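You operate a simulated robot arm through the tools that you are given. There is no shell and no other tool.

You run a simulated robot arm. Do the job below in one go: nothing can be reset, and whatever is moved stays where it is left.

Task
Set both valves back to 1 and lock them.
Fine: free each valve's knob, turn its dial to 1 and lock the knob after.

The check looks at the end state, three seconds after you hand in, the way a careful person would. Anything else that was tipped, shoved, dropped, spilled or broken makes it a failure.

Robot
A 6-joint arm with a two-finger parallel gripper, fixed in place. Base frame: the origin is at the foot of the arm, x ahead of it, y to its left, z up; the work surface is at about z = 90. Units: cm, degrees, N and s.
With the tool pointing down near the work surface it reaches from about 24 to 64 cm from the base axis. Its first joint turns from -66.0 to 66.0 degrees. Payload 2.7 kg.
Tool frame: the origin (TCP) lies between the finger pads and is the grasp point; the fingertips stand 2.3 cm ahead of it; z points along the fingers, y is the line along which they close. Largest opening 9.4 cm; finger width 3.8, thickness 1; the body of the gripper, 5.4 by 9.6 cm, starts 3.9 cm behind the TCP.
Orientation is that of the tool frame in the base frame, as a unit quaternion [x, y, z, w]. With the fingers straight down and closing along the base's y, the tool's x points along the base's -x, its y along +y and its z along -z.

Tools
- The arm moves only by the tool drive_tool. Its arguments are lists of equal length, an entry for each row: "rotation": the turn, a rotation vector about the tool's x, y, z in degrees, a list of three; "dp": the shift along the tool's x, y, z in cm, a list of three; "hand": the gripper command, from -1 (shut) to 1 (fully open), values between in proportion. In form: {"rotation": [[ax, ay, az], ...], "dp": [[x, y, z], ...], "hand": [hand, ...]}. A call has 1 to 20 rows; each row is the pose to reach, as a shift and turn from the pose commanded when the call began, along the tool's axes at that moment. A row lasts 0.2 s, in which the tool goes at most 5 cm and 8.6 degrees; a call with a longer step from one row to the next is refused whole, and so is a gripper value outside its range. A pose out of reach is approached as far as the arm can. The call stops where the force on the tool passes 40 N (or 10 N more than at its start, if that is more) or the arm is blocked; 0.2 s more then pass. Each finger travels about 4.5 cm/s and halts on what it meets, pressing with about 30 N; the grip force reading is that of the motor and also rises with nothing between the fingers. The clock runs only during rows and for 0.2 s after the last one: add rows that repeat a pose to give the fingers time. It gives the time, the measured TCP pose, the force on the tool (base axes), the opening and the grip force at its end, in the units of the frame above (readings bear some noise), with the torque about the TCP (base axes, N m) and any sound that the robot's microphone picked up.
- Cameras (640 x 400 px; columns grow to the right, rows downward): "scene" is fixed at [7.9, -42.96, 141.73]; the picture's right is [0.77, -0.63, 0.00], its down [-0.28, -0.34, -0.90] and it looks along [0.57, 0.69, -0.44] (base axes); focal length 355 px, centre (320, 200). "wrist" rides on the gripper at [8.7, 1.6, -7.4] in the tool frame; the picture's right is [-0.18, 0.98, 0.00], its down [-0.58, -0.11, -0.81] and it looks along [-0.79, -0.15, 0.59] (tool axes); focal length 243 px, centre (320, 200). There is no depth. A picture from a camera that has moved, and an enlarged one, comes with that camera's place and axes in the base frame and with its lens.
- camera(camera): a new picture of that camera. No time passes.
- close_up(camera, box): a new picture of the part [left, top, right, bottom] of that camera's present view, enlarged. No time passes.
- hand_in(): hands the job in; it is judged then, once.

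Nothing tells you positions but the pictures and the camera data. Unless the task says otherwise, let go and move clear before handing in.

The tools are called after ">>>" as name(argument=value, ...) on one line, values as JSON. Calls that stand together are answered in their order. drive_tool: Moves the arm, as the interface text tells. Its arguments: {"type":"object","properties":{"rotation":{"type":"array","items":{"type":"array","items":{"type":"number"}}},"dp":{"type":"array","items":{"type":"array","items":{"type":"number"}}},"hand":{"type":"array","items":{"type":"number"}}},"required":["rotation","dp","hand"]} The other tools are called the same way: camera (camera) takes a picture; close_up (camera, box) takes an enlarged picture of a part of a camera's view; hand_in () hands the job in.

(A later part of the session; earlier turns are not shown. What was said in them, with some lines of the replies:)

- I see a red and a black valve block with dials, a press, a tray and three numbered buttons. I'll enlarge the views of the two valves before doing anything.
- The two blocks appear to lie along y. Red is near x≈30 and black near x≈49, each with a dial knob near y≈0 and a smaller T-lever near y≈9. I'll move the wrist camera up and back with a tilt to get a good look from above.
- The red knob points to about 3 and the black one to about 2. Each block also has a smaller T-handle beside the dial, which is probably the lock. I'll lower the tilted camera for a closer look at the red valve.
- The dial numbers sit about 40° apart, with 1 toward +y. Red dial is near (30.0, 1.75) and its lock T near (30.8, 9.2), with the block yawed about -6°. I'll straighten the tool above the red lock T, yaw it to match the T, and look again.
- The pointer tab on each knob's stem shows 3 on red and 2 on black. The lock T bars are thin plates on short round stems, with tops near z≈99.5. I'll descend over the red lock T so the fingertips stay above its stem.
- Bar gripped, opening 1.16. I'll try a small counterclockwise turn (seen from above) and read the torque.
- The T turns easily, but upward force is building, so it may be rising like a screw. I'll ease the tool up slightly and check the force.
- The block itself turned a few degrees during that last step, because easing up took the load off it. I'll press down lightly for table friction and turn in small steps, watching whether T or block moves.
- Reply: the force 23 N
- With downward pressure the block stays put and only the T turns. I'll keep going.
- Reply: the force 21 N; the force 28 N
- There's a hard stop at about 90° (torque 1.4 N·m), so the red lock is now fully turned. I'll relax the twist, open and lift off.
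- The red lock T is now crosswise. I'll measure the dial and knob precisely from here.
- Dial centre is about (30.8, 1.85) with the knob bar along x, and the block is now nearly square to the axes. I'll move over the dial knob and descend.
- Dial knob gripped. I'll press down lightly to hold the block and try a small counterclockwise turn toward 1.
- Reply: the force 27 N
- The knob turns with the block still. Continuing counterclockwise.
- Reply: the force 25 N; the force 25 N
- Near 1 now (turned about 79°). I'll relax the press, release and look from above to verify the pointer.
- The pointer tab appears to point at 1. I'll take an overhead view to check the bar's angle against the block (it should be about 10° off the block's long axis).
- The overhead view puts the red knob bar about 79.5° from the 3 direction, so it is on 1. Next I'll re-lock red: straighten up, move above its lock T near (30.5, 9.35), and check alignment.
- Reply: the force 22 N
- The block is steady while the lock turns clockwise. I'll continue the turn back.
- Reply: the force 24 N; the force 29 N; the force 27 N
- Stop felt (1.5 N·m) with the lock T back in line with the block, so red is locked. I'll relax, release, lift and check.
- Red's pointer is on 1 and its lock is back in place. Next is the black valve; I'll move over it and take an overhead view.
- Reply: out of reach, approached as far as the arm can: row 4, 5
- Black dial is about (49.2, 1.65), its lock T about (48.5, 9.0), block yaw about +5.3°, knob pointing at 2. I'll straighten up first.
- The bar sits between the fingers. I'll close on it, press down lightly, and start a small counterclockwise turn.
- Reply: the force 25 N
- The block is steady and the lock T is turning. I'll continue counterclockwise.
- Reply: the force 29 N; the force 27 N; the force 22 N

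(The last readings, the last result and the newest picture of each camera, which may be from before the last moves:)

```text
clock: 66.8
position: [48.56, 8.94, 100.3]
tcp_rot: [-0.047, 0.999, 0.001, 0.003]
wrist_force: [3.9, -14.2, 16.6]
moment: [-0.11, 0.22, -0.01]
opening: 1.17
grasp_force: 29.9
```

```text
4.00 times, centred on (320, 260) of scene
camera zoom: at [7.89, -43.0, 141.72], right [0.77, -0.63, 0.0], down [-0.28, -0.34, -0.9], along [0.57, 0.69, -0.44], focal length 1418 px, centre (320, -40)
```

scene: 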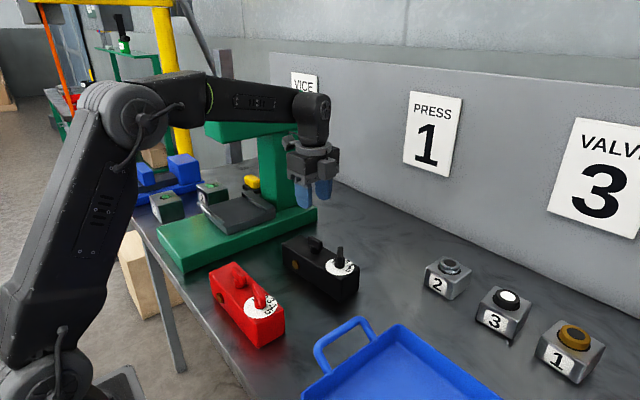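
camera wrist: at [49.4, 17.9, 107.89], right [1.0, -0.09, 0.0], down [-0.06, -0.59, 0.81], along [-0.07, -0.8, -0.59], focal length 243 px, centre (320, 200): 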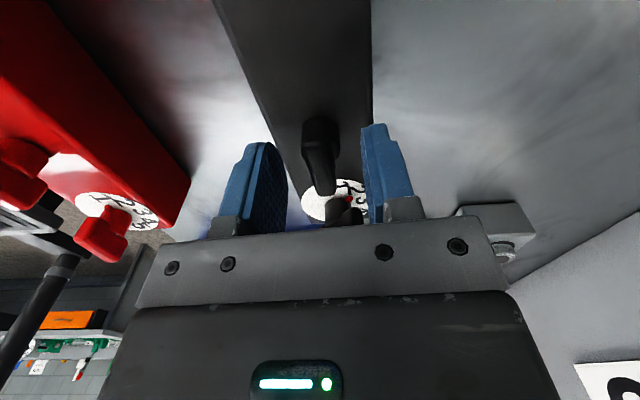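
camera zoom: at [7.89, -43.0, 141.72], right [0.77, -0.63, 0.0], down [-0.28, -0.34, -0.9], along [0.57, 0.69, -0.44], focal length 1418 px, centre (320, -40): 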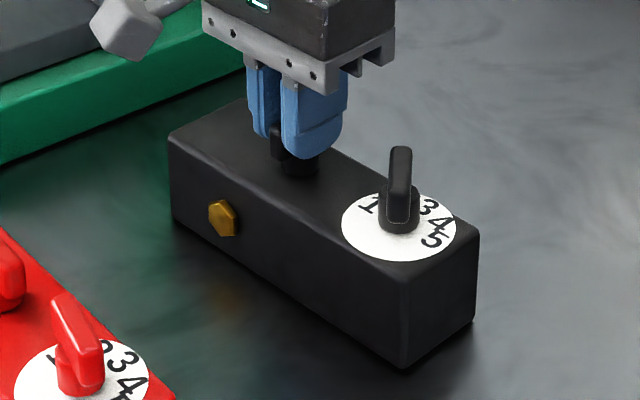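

>>> drive_tool(rotation=[[0, 0, 0], [0, 0, -2], [0, 0, -4], [0, 0, -6], [0, 0, -6]], dp=[[0, -0.05, 0.06], [0, -0.05, 0.06], [0, -0.05, 0.06], [0, -0.05, 0.06], [0, -0.05, 0.06]], hand=[-1, -1, -1, -1, -1])

>>> close_up(camera="scene", box=[270, 210, 370, 310])

```text
clock: 68.0
position: [48.54, 8.85, 100.16]
tcp_rot: [-0.098, 0.995, 0.0, 0.002]
wrist_force: [4.6, -6.0, 16.5]
moment: [-0.01, -0.48, -1.15]
opening: 1.42
grasp_force: 30.1
```

```text
4.00 times, centred on (320, 260) of scene
camera zoom: at [7.89, -42.98, 141.73], right [0.77, -0.63, 0.0], down [-0.28, -0.34, -0.9], along [0.57, 0.69, -0.44], focal length 1418 px, centre (320, -40)
```

zoom: 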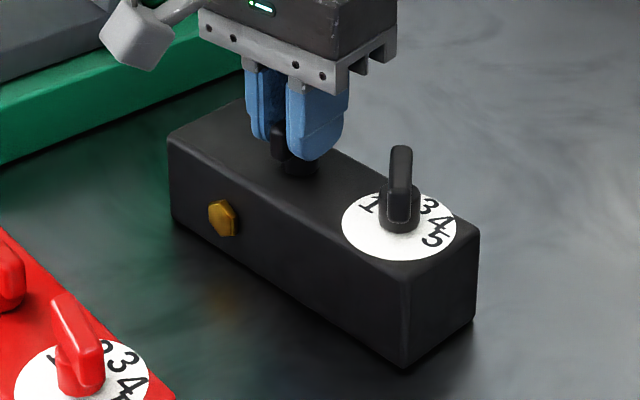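

Stop reached, so the black lock is open. I'll relax, release and lift.

>>> drive_tool(rotation=[[0, 0, 3], [0, 0, 5], [0, 0, 5], [0, 0, 5], [0, 0, 5], [0, 0, 5], [0, 0, 5], [0, 0, 5]], dp=[[0, 0, -0.1], [0, 0, -0.15], [0, 0, -0.15], [0, 0, -0.15], [0, 0, -0.15], [0, 0, -3], [0, 0, -7], [0, 0, -10]], hand=[-1, -1, -0.3, -0.1, -0.1, -0.1, -0.1, -0.1])

>>> camera(camera="wrist")

>>> close_up(camera="scene", box=[270, 210, 370, 310])

```text
clock: 69.8
position: [48.57, 8.81, 110.27]
tcp_rot: [-0.054, 0.999, 0.0, 0.001]
wrist_force: [0.0, 0.0, 0.4]
moment: [0.0, 0.02, 0.0]
opening: 4.19
grasp_force: 0.1
```

```text
taken
camera wrist: at [39.67, 9.52, 117.62], right [0.08, 1.0, 0.0], down [0.59, -0.05, 0.81], along [0.81, -0.06, -0.59], focal length 243 px, centre (320, 200)
```

wrist: 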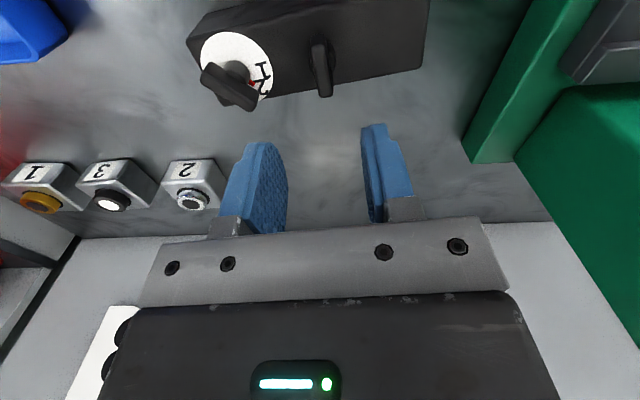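

```text
4.00 times, centred on (320, 260) of scene
camera zoom: at [7.9, -42.96, 141.73], right [0.77, -0.63, 0.0], down [-0.28, -0.34, -0.9], along [0.57, 0.69, -0.44], focal length 1418 px, centre (320, -40)
```

zoom: 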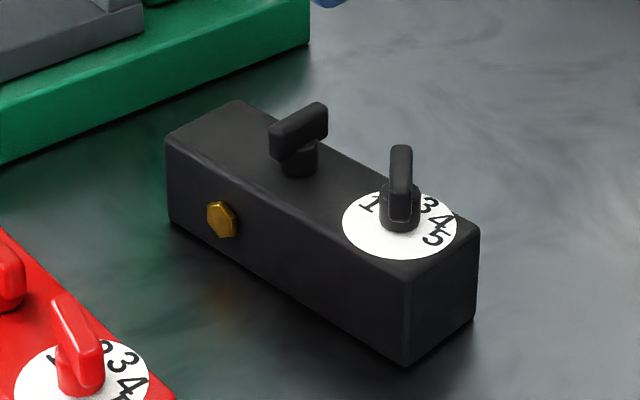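

>>> close_up(camera="wrist", box=[170, 0, 350, 120])

>>> drive_tool(rotation=[[0, 0, -8], [0, 0, -16], [0, 0, -24], [0, 0, -32], [0, 0, -39.3], [0, 0, -39.3], [0, 0, -39.3]], dp=[[0, -1.5, 0], [0, -3, 0], [0.1, -4.5, 0], [0.15, -6, 0], [0.15, -7.18, 2], [0.15, -7.18, 4], [0.15, -7.18, 4]], hand=[-0.1, -0.1, -0.1, -0.1, -0.1, -0.1, -0.1])

>>> camera(camera="wrist")

>>> close_up(camera="scene", box=[270, 200, 380, 310])

```text
3.33 times, centred on (260, 60) of wrist
camera zoom: at [39.67, 9.52, 117.62], right [0.08, 1.0, 0.0], down [0.59, -0.05, 0.81], along [0.81, -0.06, -0.59], focal length 809 px, centre (520, 667)
```

zoom: 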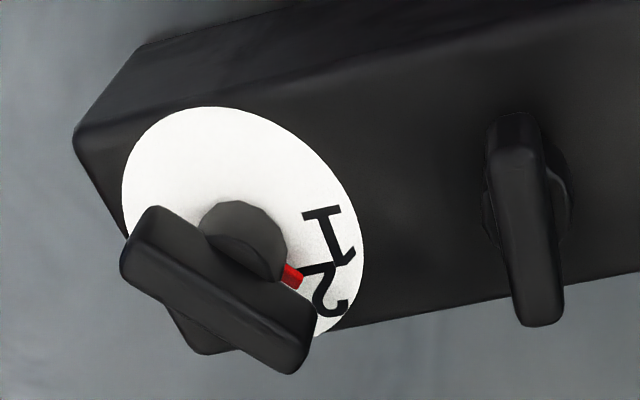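

```text
clock: 71.4
position: [49.14, 1.65, 106.15]
tcp_rot: [-0.388, 0.922, -0.001, 0.001]
wrist_force: [-0.8, 0.8, 0.4]
moment: [0.01, -0.01, 0.0]
opening: 4.19
grasp_force: 0.1
```

```text
taken
camera wrist: at [41.85, -3.3, 113.6], right [-0.57, 0.82, 0.0], down [0.48, 0.34, 0.81], along [0.66, 0.46, -0.59], focal length 243 px, centre (320, 200)
```

wrist: 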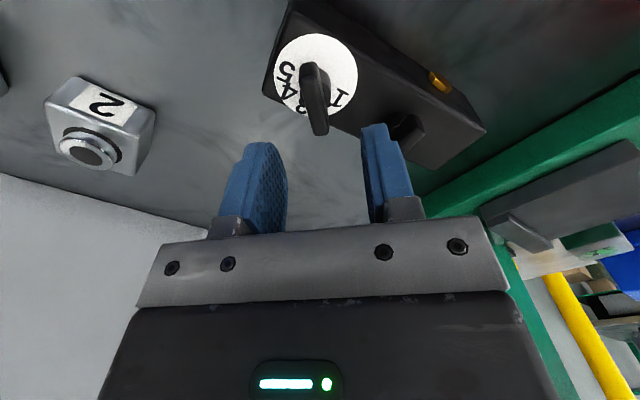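

```text
3.64 times, centred on (325, 255) of scene
camera zoom: at [7.9, -42.96, 141.73], right [0.77, -0.63, 0.0], down [-0.28, -0.34, -0.9], along [0.57, 0.69, -0.44], focal length 1289 px, centre (302, 0)
```

zoom: 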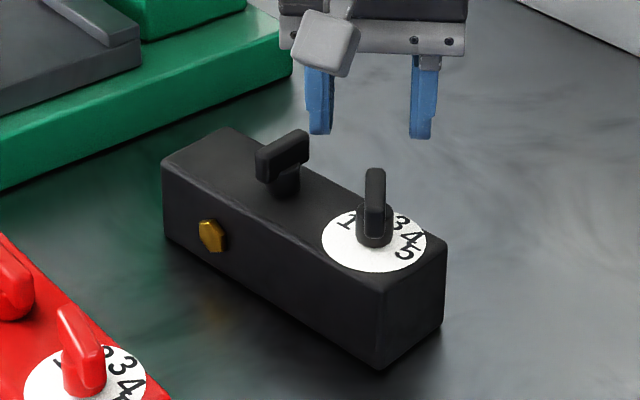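

>>> drive_tool(rotation=[[0, 0, 0], [0, 0, 0], [0, 0, 0], [0, 0, 0], [0, 0, 0], [0, 0, 0], [0, 0, 0]], dp=[[0, -0.15, 3], [0, -0.15, 5.75], [0, -0.15, 5.75], [0, -0.15, 5.75], [0, -0.15, 5.75], [0, -0.15, 5.75], [0, -0.15, 5.75]], hand=[-0.1, -0.1, -0.1, -0.4, -0.7, -1, -1])

>>> close_up(camera="scene", box=[270, 210, 370, 310])

>>> camera(camera="wrist")

```text
clock: 73.0
position: [49.16, 1.69, 100.29]
tcp_rot: [-0.388, 0.922, -0.001, 0.001]
wrist_force: [0.8, -5.8, 0.5]
moment: [0.08, 0.02, 0.04]
opening: 1.21
grasp_force: 29.6
```

```text
4.00 times, centred on (320, 260) of scene
camera zoom: at [7.9, -42.97, 141.73], right [0.77, -0.63, 0.0], down [-0.28, -0.34, -0.9], along [0.57, 0.69, -0.44], focal length 1418 px, centre (320, -40)
```

zoom: 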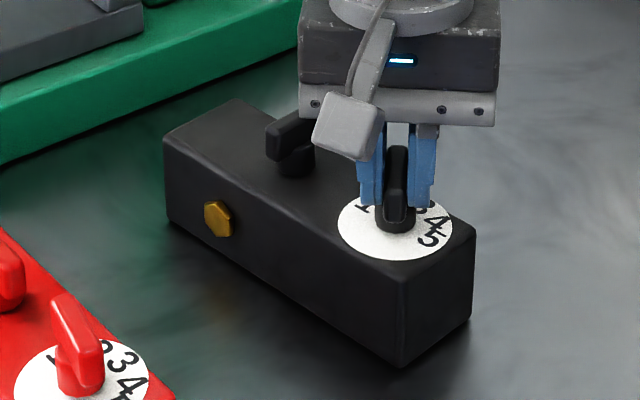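

```text
taken
camera wrist: at [41.94, -3.4, 107.86], right [-0.57, 0.82, 0.0], down [0.48, 0.34, 0.81], along [0.66, 0.46, -0.59], focal length 243 px, centre (320, 200)
```

wrist: 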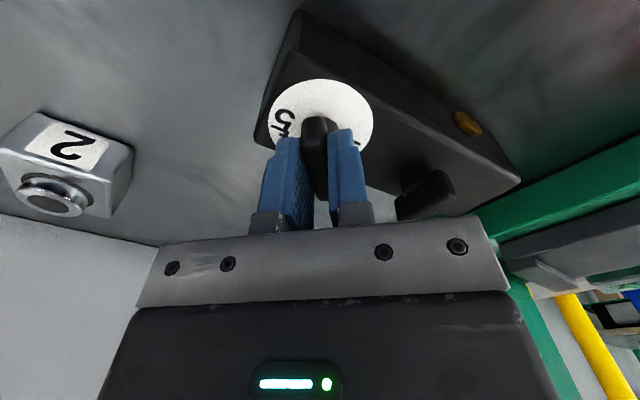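

Knob gripped. I'll press lightly and turn counterclockwise.

>>> drive_tool(rotation=[[0, 0, 0], [0, 0, 0], [0, 0, 0], [0, 0, 0], [0, 0, -4], [0, 0, -8], [0, 0, -8]], dp=[[0, 0, 0.06], [0, 0, 0.12], [0, 0, 0.18], [0, 0, 0.18], [0, 0, 0.18], [0, 0, 0.18], [0, 0, 0.18]], hand=[-1, -1, -1, -1, -1, -1, -1])

>>> close_up(camera="scene", box=[270, 210, 370, 310])

```text
clock: 74.6
position: [49.26, 1.73, 100.26]
tcp_rot: [-0.452, 0.892, -0.001, 0.003]
wrist_force: [-1.8, -8.7, 21.2]
moment: [0.09, 0.19, 0.0]
opening: 1.16
grasp_force: 30.1
```

```text
4.00 times, centred on (320, 260) of scene
camera zoom: at [7.87, -42.98, 141.73], right [0.77, -0.63, 0.0], down [-0.28, -0.34, -0.9], along [0.57, 0.69, -0.44], focal length 1418 px, centre (320, -40)
```

zoom: 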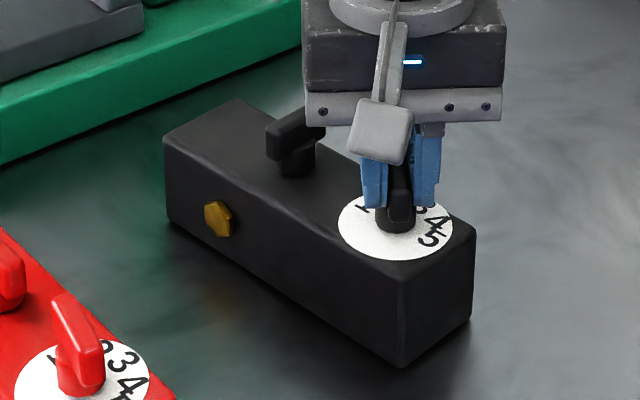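

>>> drive_tool(rotation=[[0, 0, -4], [0, 0, -8], [0, 0, -12], [0, 0, -16], [0, 0, -20], [0, 0, -24], [0, 0, -28], [0, 0, -32], [0, 0, -32]], dp=[[0, 0, 0], [0, 0, 0], [0, 0, 0], [0, 0, 0], [0, 0, 0], [0, 0, 0.02], [0, 0, 0.04], [0, 0, 0.04], [0, 0, 0.04]], hand=[-1, -1, -1, -1, -1, -1, -1, -1, -1])

>>> close_up(camera="scene", box=[270, 210, 370, 310])

```text
clock: 76.6
position: [49.39, 1.72, 100.15]
tcp_rot: [-0.68, 0.733, -0.002, 0.001]
wrist_force: [8.2, -10.0, 20.2]
moment: [0.01, 0.1, -0.01]
opening: 1.19
grasp_force: 30.5
```

```text
4.00 times, centred on (320, 260) of scene
camera zoom: at [7.89, -42.99, 141.72], right [0.77, -0.63, 0.0], down [-0.28, -0.34, -0.9], along [0.57, 0.69, -0.44], focal length 1418 px, centre (320, -40)
```

zoom: 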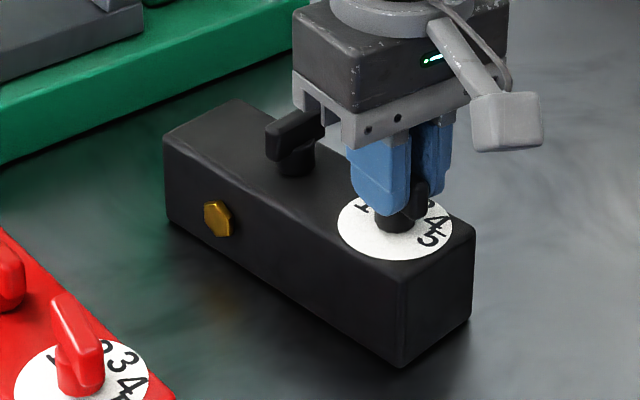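

The knob should now be on 1. I'll release, lift, and rotate back to inspect.

>>> drive_tool(rotation=[[0, 0, 0], [0, 0, 0], [0, 0, 0], [0, 0, 0], [0, 0, 0], [0, 0, 0], [0, 0, 0], [0, 0, 0]], dp=[[0, 0, -0.1], [0, 0, -0.2], [0, 0, -0.2], [0, 0, -0.2], [0, 0, -0.2], [0, 0, -3], [0, 0, -7], [0, 0, -10]], hand=[-1, -1, -0.3, -0.1, -0.1, -0.1, -0.1, -0.1])

>>> drive_tool(rotation=[[0, 0, 8], [0, 0, 16], [0, 0, 24], [0, 0, 32], [0, 0, 40], [0, 0, 48], [0, 0, 56], [0, 0, 64], [0, 0, 72], [0, 0, 79.5], [0, 0, 79.5]], dp=[[0, 0, 0], [0, 0, 0], [0, 0, 0], [0, 0, 0], [0, 0, 0], [0, 0, 0], [0, 0, 0], [0, 0, 0], [0, 0, 0], [0, 0, 0], [0, 0, 0]], hand=[-0.1, -0.1, -0.1, -0.1, -0.1, -0.1, -0.1, -0.1, -0.1, -0.1, -0.1])

>>> camera(camera="wrist")

>>> close_up(camera="scene", box=[270, 210, 370, 310])

```text
clock: 78.4
position: [49.2, 1.62, 110.26]
tcp_rot: [-0.679, 0.734, -0.001, 0.001]
wrist_force: [0.4, 0.5, -0.9]
moment: [0.0, 0.0, 0.01]
opening: 4.26
grasp_force: 0.1
```

```text
clock: 80.8
position: [49.15, 1.68, 110.05]
tcp_rot: [-0.052, 0.999, 0.0, 0.001]
wrist_force: [0.6, 0.0, 0.0]
moment: [0.0, 0.01, 0.0]
opening: 4.2
grasp_force: 0.1
```

```text
taken
camera wrist: at [40.38, 2.37, 117.64], right [0.08, 1.0, 0.0], down [0.59, -0.05, 0.81], along [0.81, -0.06, -0.59], focal length 243 px, centre (320, 200)
```

wrist: 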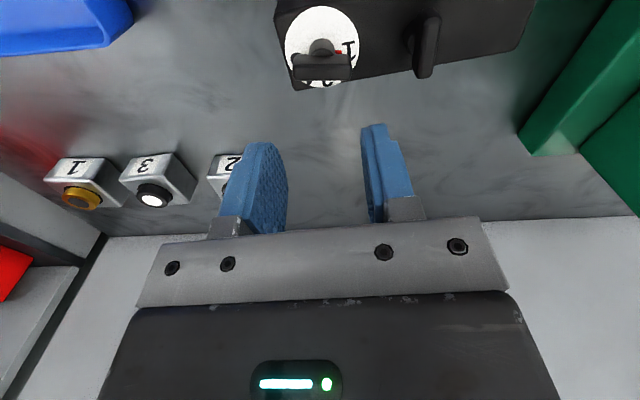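

```text
4.00 times, centred on (320, 260) of scene
camera zoom: at [7.9, -42.96, 141.73], right [0.77, -0.63, 0.0], down [-0.28, -0.34, -0.9], along [0.57, 0.69, -0.44], focal length 1418 px, centre (320, -40)
```

zoom: 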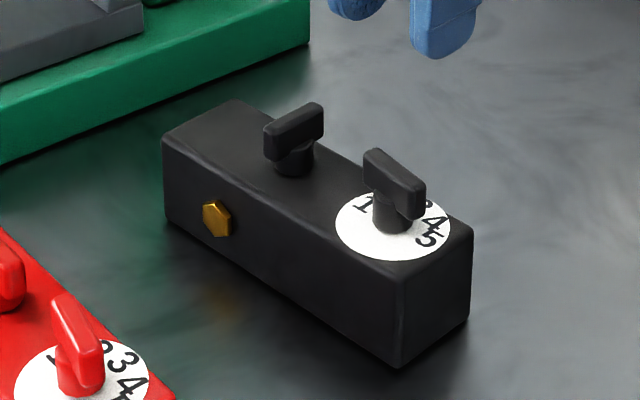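

>>> close_up(camera="wrist", box=[265, 0, 385, 95])

>>> close_up(camera="wrist", box=[265, 0, 545, 110])

```text
4.21 times, centred on (325, 48) of wrist
camera zoom: at [40.38, 2.37, 117.64], right [0.08, 1.0, 0.0], down [0.59, -0.05, 0.81], along [0.81, -0.06, -0.59], focal length 1022 px, centre (299, 842)
```

zoom: 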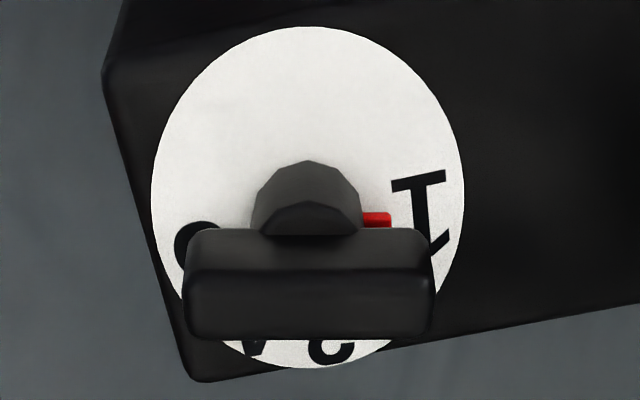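

```text
2.29 times, centred on (405, 55) of wrist
camera zoom: at [40.38, 2.37, 117.64], right [0.08, 1.0, 0.0], down [0.59, -0.05, 0.81], along [0.81, -0.06, -0.59], focal length 555 px, centre (126, 531)
```

zoom: 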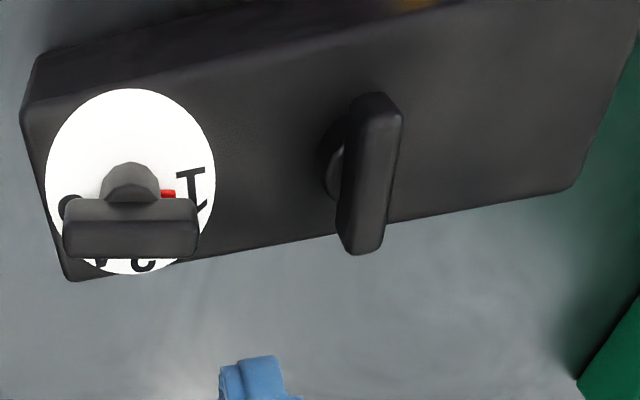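

Black pointer sits at 1, matching the red view. I'll move above the black lock T to re-lock it.

>>> drive_tool(rotation=[[0, 0, -1], [0, 0, -1], [0, 0, -1], [0, 0, -1]], dp=[[0, 3.7, 0], [-0.02, 7.41, 0], [-0.02, 7.41, 4], [-0.02, 7.41, 4]], hand=[-0.1, -0.1, -0.1, -0.1])

>>> camera(camera="wrist")

>>> close_up(camera="wrist", box=[270, 30, 370, 150])

```text
clock: 81.8
position: [48.54, 9.09, 106.23]
tcp_rot: [-0.062, 0.998, 0.0, 0.002]
wrist_force: [-0.1, 0.4, -0.6]
moment: [-0.01, 0.0, -0.03]
opening: 4.21
grasp_force: 0.0
```

```text
taken
camera wrist: at [39.69, 9.65, 113.68], right [0.06, 1.0, 0.0], down [0.59, -0.04, 0.81], along [0.81, -0.05, -0.59], focal length 243 px, centre (320, 200)
```

wrist: 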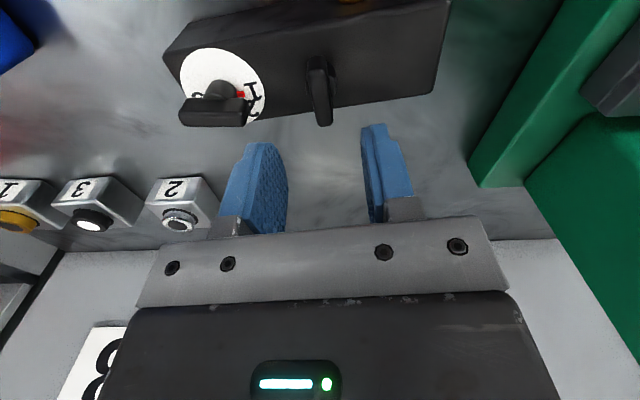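

```text
3.33 times, centred on (320, 90) of wrist
camera zoom: at [39.69, 9.65, 113.68], right [0.06, 1.0, 0.0], down [0.59, -0.04, 0.81], along [0.81, -0.05, -0.59], focal length 809 px, centre (320, 567)
```

zoom: 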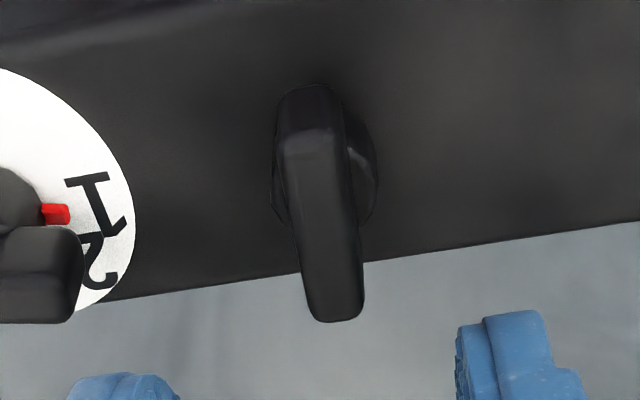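

>>> drive_tool(rotation=[[0, 0, 0], [0, 0, 0], [0, 0, 0], [0, 0, 0], [0, 0, 0], [0, 0, 0], [0, 0, 0]], dp=[[0, 0, 3], [0, 0, 5.8], [0, 0, 5.8], [0, 0, 5.8], [0, 0, 5.8], [0, 0, 5.8], [0, 0, 5.8]], hand=[-0.1, -0.1, -0.1, -0.4, -0.7, -1, -1])

>>> close_up(camera="scene", box=[270, 210, 370, 310])

```text
clock: 83.4
position: [48.51, 9.13, 100.33]
tcp_rot: [-0.062, 0.998, 0.0, 0.001]
wrist_force: [-1.2, 3.5, -0.1]
moment: [0.05, -0.05, -0.15]
opening: 1.15
grasp_force: 30.0
```

```text
4.00 times, centred on (320, 260) of scene
camera zoom: at [7.9, -42.95, 141.74], right [0.77, -0.63, 0.0], down [-0.28, -0.34, -0.9], along [0.57, 0.69, -0.44], focal length 1418 px, centre (320, -40)
```

zoom: 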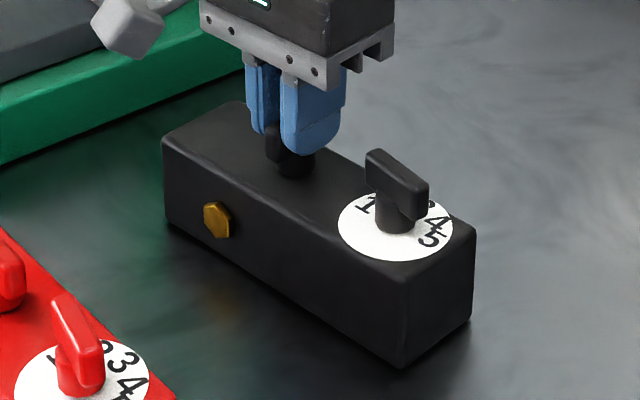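

Gripped. I'll press lightly and turn the lock clockwise to close it.

>>> drive_tool(rotation=[[0, 0, 0], [0, 0, 0], [0, 0, 0], [0, 0, 4], [0, 0, 8], [0, 0, 12], [0, 0, 16], [0, 0, 16]], dp=[[0, 0, 0.06], [0, 0, 0.12], [0, 0, 0.18], [0, 0, 0.18], [0, 0, 0.18], [0, 0, 0.18], [0, 0, 0.18], [0, 0, 0.18]], hand=[-1, -1, -1, -1, -1, -1, -1, -1])

>>> close_up(camera="scene", box=[270, 210, 370, 310])

```text
clock: 85.2
position: [48.41, 9.02, 100.34]
tcp_rot: [0.079, 0.997, 0.0, 0.004]
wrist_force: [1.1, 1.4, 23.5]
moment: [-0.08, -0.14, 0.04]
opening: 1.18
grasp_force: 30.2
```

```text
4.00 times, centred on (320, 260) of scene
camera zoom: at [7.87, -42.96, 141.73], right [0.77, -0.63, 0.0], down [-0.28, -0.34, -0.9], along [0.57, 0.69, -0.44], focal length 1418 px, centre (320, -40)
```

zoom: 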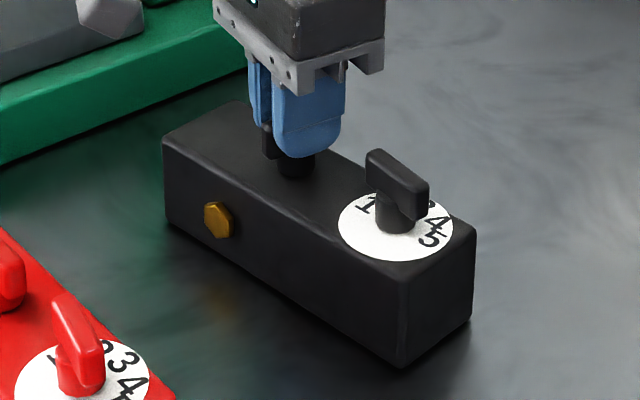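

>>> drive_tool(rotation=[[0, 0, 4], [0, 0, 8], [0, 0, 12], [0, 0, 16], [0, 0, 20], [0, 0, 24], [0, 0, 28], [0, 0, 32], [0, 0, 32]], dp=[[0, 0, 0], [0, 0, 0], [0, 0, 0], [0, 0, 0], [0, 0, 0.02], [0, 0, 0.02], [0, 0, 0.03], [0, 0, 0.03], [0, 0, 0.03]], hand=[-1, -1, -1, -1, -1, -1, -1, -1, -1])

>>> close_up(camera="scene", box=[270, 210, 370, 310])

```text
clock: 87.2
position: [48.46, 9.02, 100.34]
tcp_rot: [0.35, 0.937, 0.002, 0.003]
wrist_force: [3.9, -6.4, 23.8]
moment: [-0.36, -0.22, -0.01]
opening: 1.17
grasp_force: 29.8
```

```text
4.00 times, centred on (320, 260) of scene
camera zoom: at [7.87, -42.98, 141.73], right [0.77, -0.63, 0.0], down [-0.28, -0.34, -0.9], along [0.57, 0.69, -0.44], focal length 1418 px, centre (320, -40)
```

zoom: 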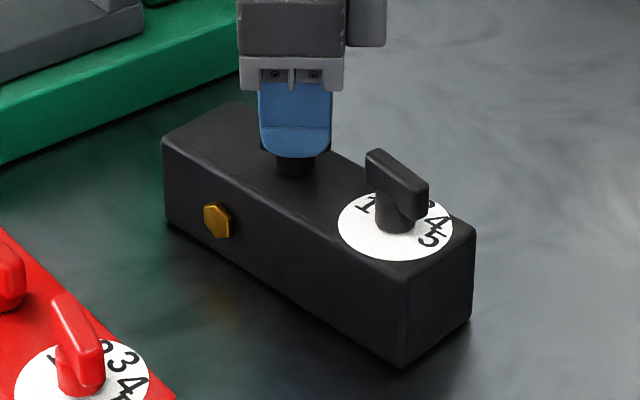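

>>> drive_tool(rotation=[[0, 0, 4], [0, 0, 8], [0, 0, 12], [0, 0, 16], [0, 0, 20], [0, 0, 24], [0, 0, 28], [0, 0, 32], [0, 0, 32]], dp=[[0, 0, 0], [0, 0, 0], [0, 0, 0], [0, 0, 0], [0, 0, 0.02], [0, 0, 0.02], [0, 0, 0.03], [0, 0, 0.03], [0, 0, 0.03]], hand=[-1, -1, -1, -1, -1, -1, -1, -1, -1])

>>> close_up(camera="scene", box=[270, 210, 370, 310])

```text
clock: 89.2
position: [48.33, 8.98, 100.25]
tcp_rot: [0.594, 0.805, 0.002, 0.001]
wrist_force: [-3.1, -13.7, 28.7]
moment: [-0.43, -0.03, -0.02]
opening: 1.19
grasp_force: 30.3
```

```text
4.00 times, centred on (320, 260) of scene
camera zoom: at [7.85, -43.01, 141.72], right [0.77, -0.63, 0.0], down [-0.28, -0.34, -0.9], along [0.57, 0.69, -0.44], focal length 1418 px, centre (320, -40)
```

zoom: 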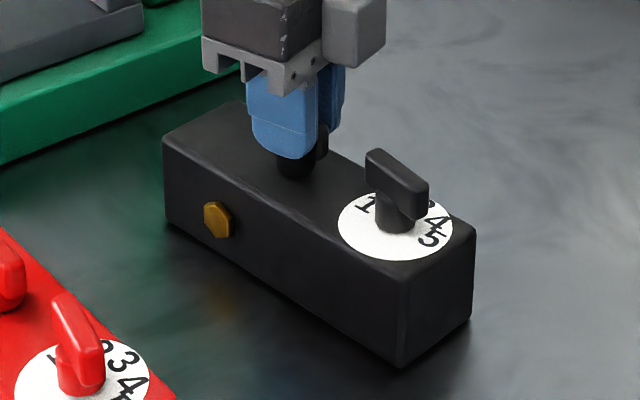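

>>> drive_tool(rotation=[[0, 0, 3], [0, 0, 6], [0, 0, 9], [0, 0, 12], [0, 0, 12]], dp=[[0, 0, 0], [0, 0, 0], [0, 0, 0], [0, 0, 0], [0, 0, 0]], hand=[-1, -1, -1, -1, -1])

>>> close_up(camera="scene", box=[270, 210, 370, 310])

```text
clock: 90.4
position: [48.48, 8.94, 100.24]
tcp_rot: [0.674, 0.739, 0.002, 0.003]
wrist_force: [-8.2, -12.8, 31.5]
moment: [-0.34, 0.04, 1.23]
opening: 1.18
grasp_force: 29.7
```

```text
4.00 times, centred on (320, 260) of scene
camera zoom: at [7.83, -43.0, 141.72], right [0.77, -0.63, 0.0], down [-0.28, -0.34, -0.9], along [0.57, 0.69, -0.44], focal length 1418 px, centre (320, -40)
```

zoom: 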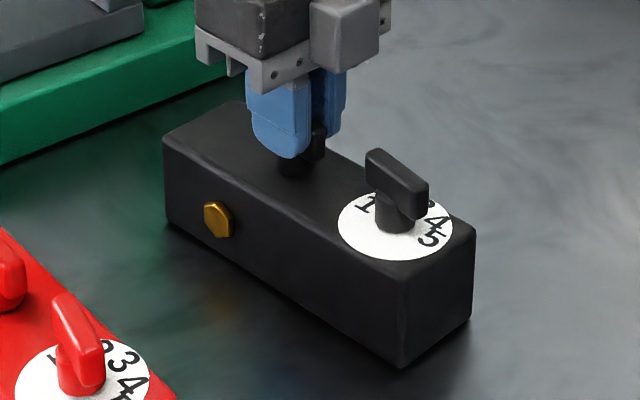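

Stop felt, so black is locked. I'll relax, release, and lift clear.

>>> drive_tool(rotation=[[0, 0, -1], [0, 0, -1], [0, 0, -1], [0, 0, -1], [0, 0, -1], [0, 0, -1], [0, 0, -1], [0, 0, -1]], dp=[[0, 0, -0.1], [0, 0, -0.22], [0, 0, -0.22], [0, 0, -0.22], [0, 0, -0.22], [0, 0, -3], [0, 0, -7], [0, 0, -10]], hand=[-1, -1, -0.3, -0.1, -0.1, -0.1, -0.1, -0.1])

>>> camera(camera="wrist")

>>> close_up(camera="wrist", box=[260, 0, 400, 160])

>>> camera(camera="scene")

>>> close_up(camera="scene", box=[200, 220, 380, 360])

```text
clock: 92.2
position: [48.36, 9.01, 110.23]
tcp_rot: [0.669, 0.744, 0.001, 0.0]
wrist_force: [-0.8, 0.3, -0.6]
moment: [0.01, 0.01, 0.04]
opening: 4.23
grasp_force: 0.1
```

```text
taken
camera wrist: at [49.01, 17.83, 117.71], right [1.0, -0.08, 0.0], down [-0.05, -0.59, 0.81], along [-0.06, -0.8, -0.59], focal length 243 px, centre (320, 200)
```

wrist: 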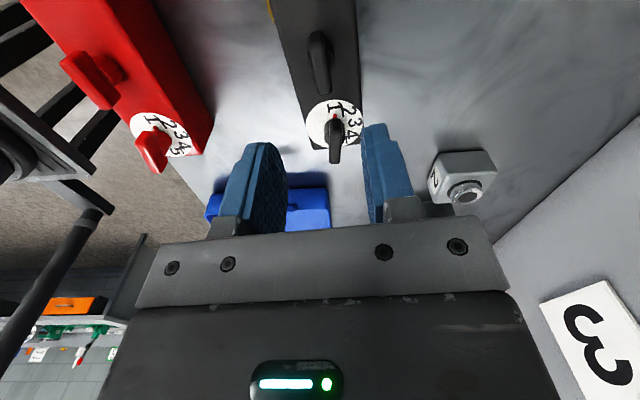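

```text
2.50 times, centred on (330, 80) of wrist
camera zoom: at [49.01, 17.83, 117.71], right [1.0, -0.08, 0.0], down [-0.05, -0.59, 0.81], along [-0.06, -0.8, -0.59], focal length 606 px, centre (295, 500)
```

zoom: 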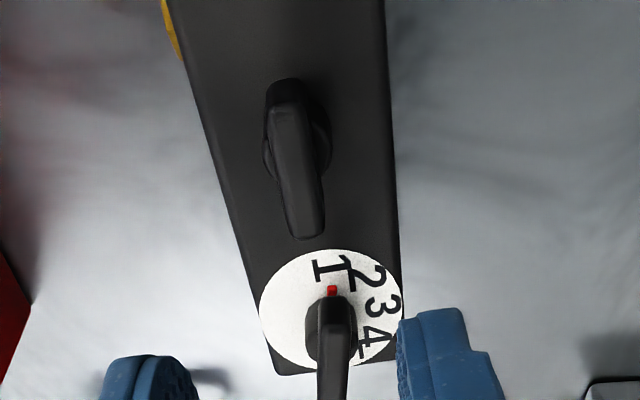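

```text
taken
```

scene: 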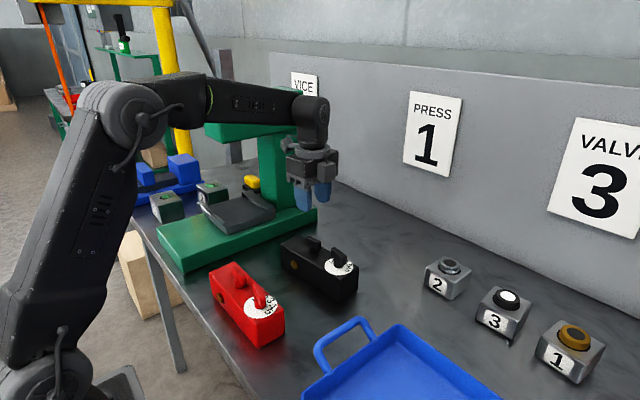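

```text
2.86 times, centred on (290, 290) of scene
camera zoom: at [7.9, -42.96, 141.73], right [0.77, -0.63, 0.0], down [-0.28, -0.34, -0.9], along [0.57, 0.69, -0.44], focal length 1013 px, centre (406, -57)
```

zoom: 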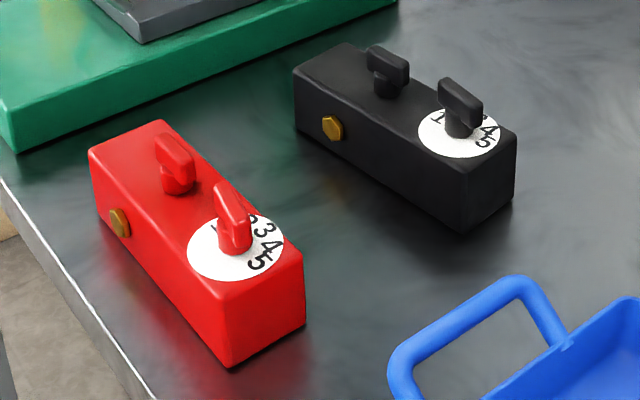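

>>> close_up(camera="wrist", box=[295, 90, 375, 150])

>>> close_up(camera="wrist", box=[110, 90, 220, 180])

```text
6.67 times, centred on (335, 120) of wrist
camera zoom: at [49.01, 17.83, 117.71], right [1.0, -0.08, 0.0], down [-0.05, -0.59, 0.81], along [-0.06, -0.8, -0.59], focal length 1618 px, centre (220, 733)
```

zoom: 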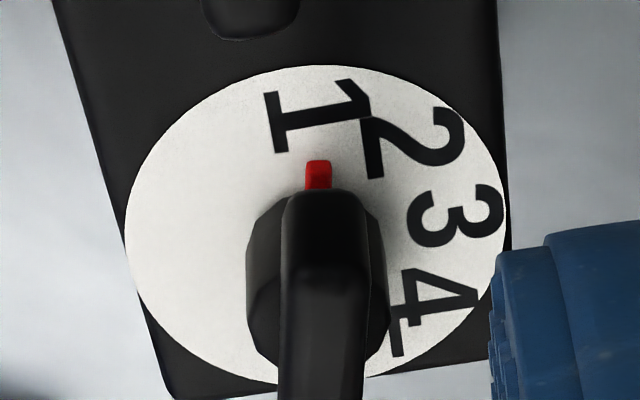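

```text
4.44 times, centred on (165, 135) of wrist
camera zoom: at [49.01, 17.83, 117.71], right [1.0, -0.08, 0.0], down [-0.05, -0.59, 0.81], along [-0.06, -0.8, -0.59], focal length 1078 px, centre (1009, 489)
```

zoom: 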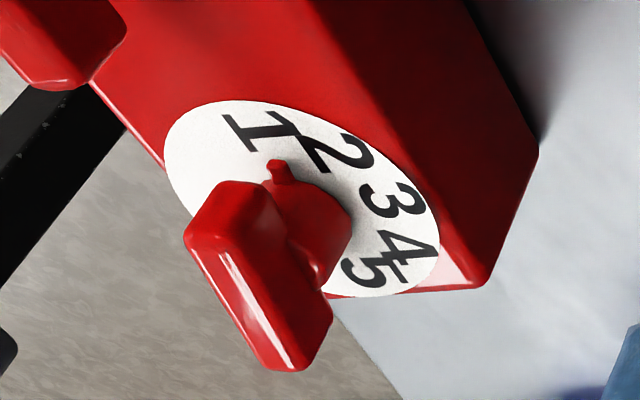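

Both pointers are on 1 and both lock Ts are back in line with their blocks. I'll lift the arm clear and do a final check.

>>> drive_tool(rotation=[[0, 0, 0], [0, 0, 0], [0, 0, 0], [0, 0, 0]], dp=[[-2, 0, -3], [-4, 0, -6], [-6, 0, -9], [-6, 0, -9]], hand=[0, 0.5, 1, 1])

>>> camera(camera="scene")

>>> close_up(camera="scene", box=[200, 220, 380, 360])

```text
clock: 93.2
position: [49.04, 3.3, 119.28]
tcp_rot: [0.669, 0.743, 0.001, 0.001]
wrist_force: [0.6, -0.3, -1.0]
moment: [0.02, -0.03, 0.0]
opening: 9.39
grasp_force: 0.0
```

```text
taken
```

scene: 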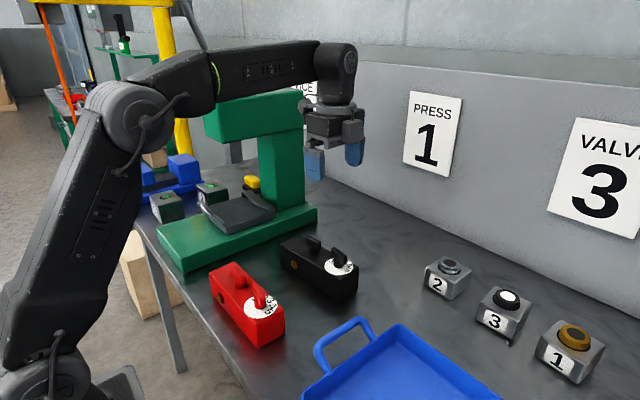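

```text
2.86 times, centred on (290, 290) of scene
camera zoom: at [7.9, -42.96, 141.73], right [0.77, -0.63, 0.0], down [-0.28, -0.34, -0.9], along [0.57, 0.69, -0.44], focal length 1013 px, centre (406, -57)
```

zoom: 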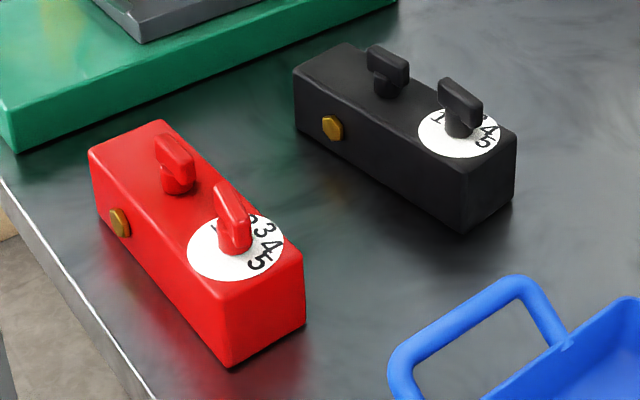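

Both dials read 1, both lock Ts are back in the locked position, the arm is clear, and nothing else on the bench has moved. The red block turned about 8° on the bench and the black about 1°, and both are standing normally. Handing in.

>>> hand_in()

```text
The job is handed in.
```

Both valves now point to 1 and are locked, and the job is handed in; I haven't seen the check's result.

- **Red valve:** I turned its lock handle a quarter turn to free it and moved the dial from 3 to 1. I then turned the lock back until it hit its stop.
- **Black valve:** I did the same, moving the dial from 2 to 1 and turning the lock back to its stop.

In the close-ups taken after locking, both pointers line up with the 1.

**Block movement:** the red block turned about 8° on the bench, mostly while I was freeing its lock. After that I pressed down while turning so the blocks would stay put. The black block shifted by about a degree or a couple of millimetres. Both blocks are standing normally, and nothing else on the bench was touched.

The wall sign says "VALVE 3". I followed your instruction and set both to 1.
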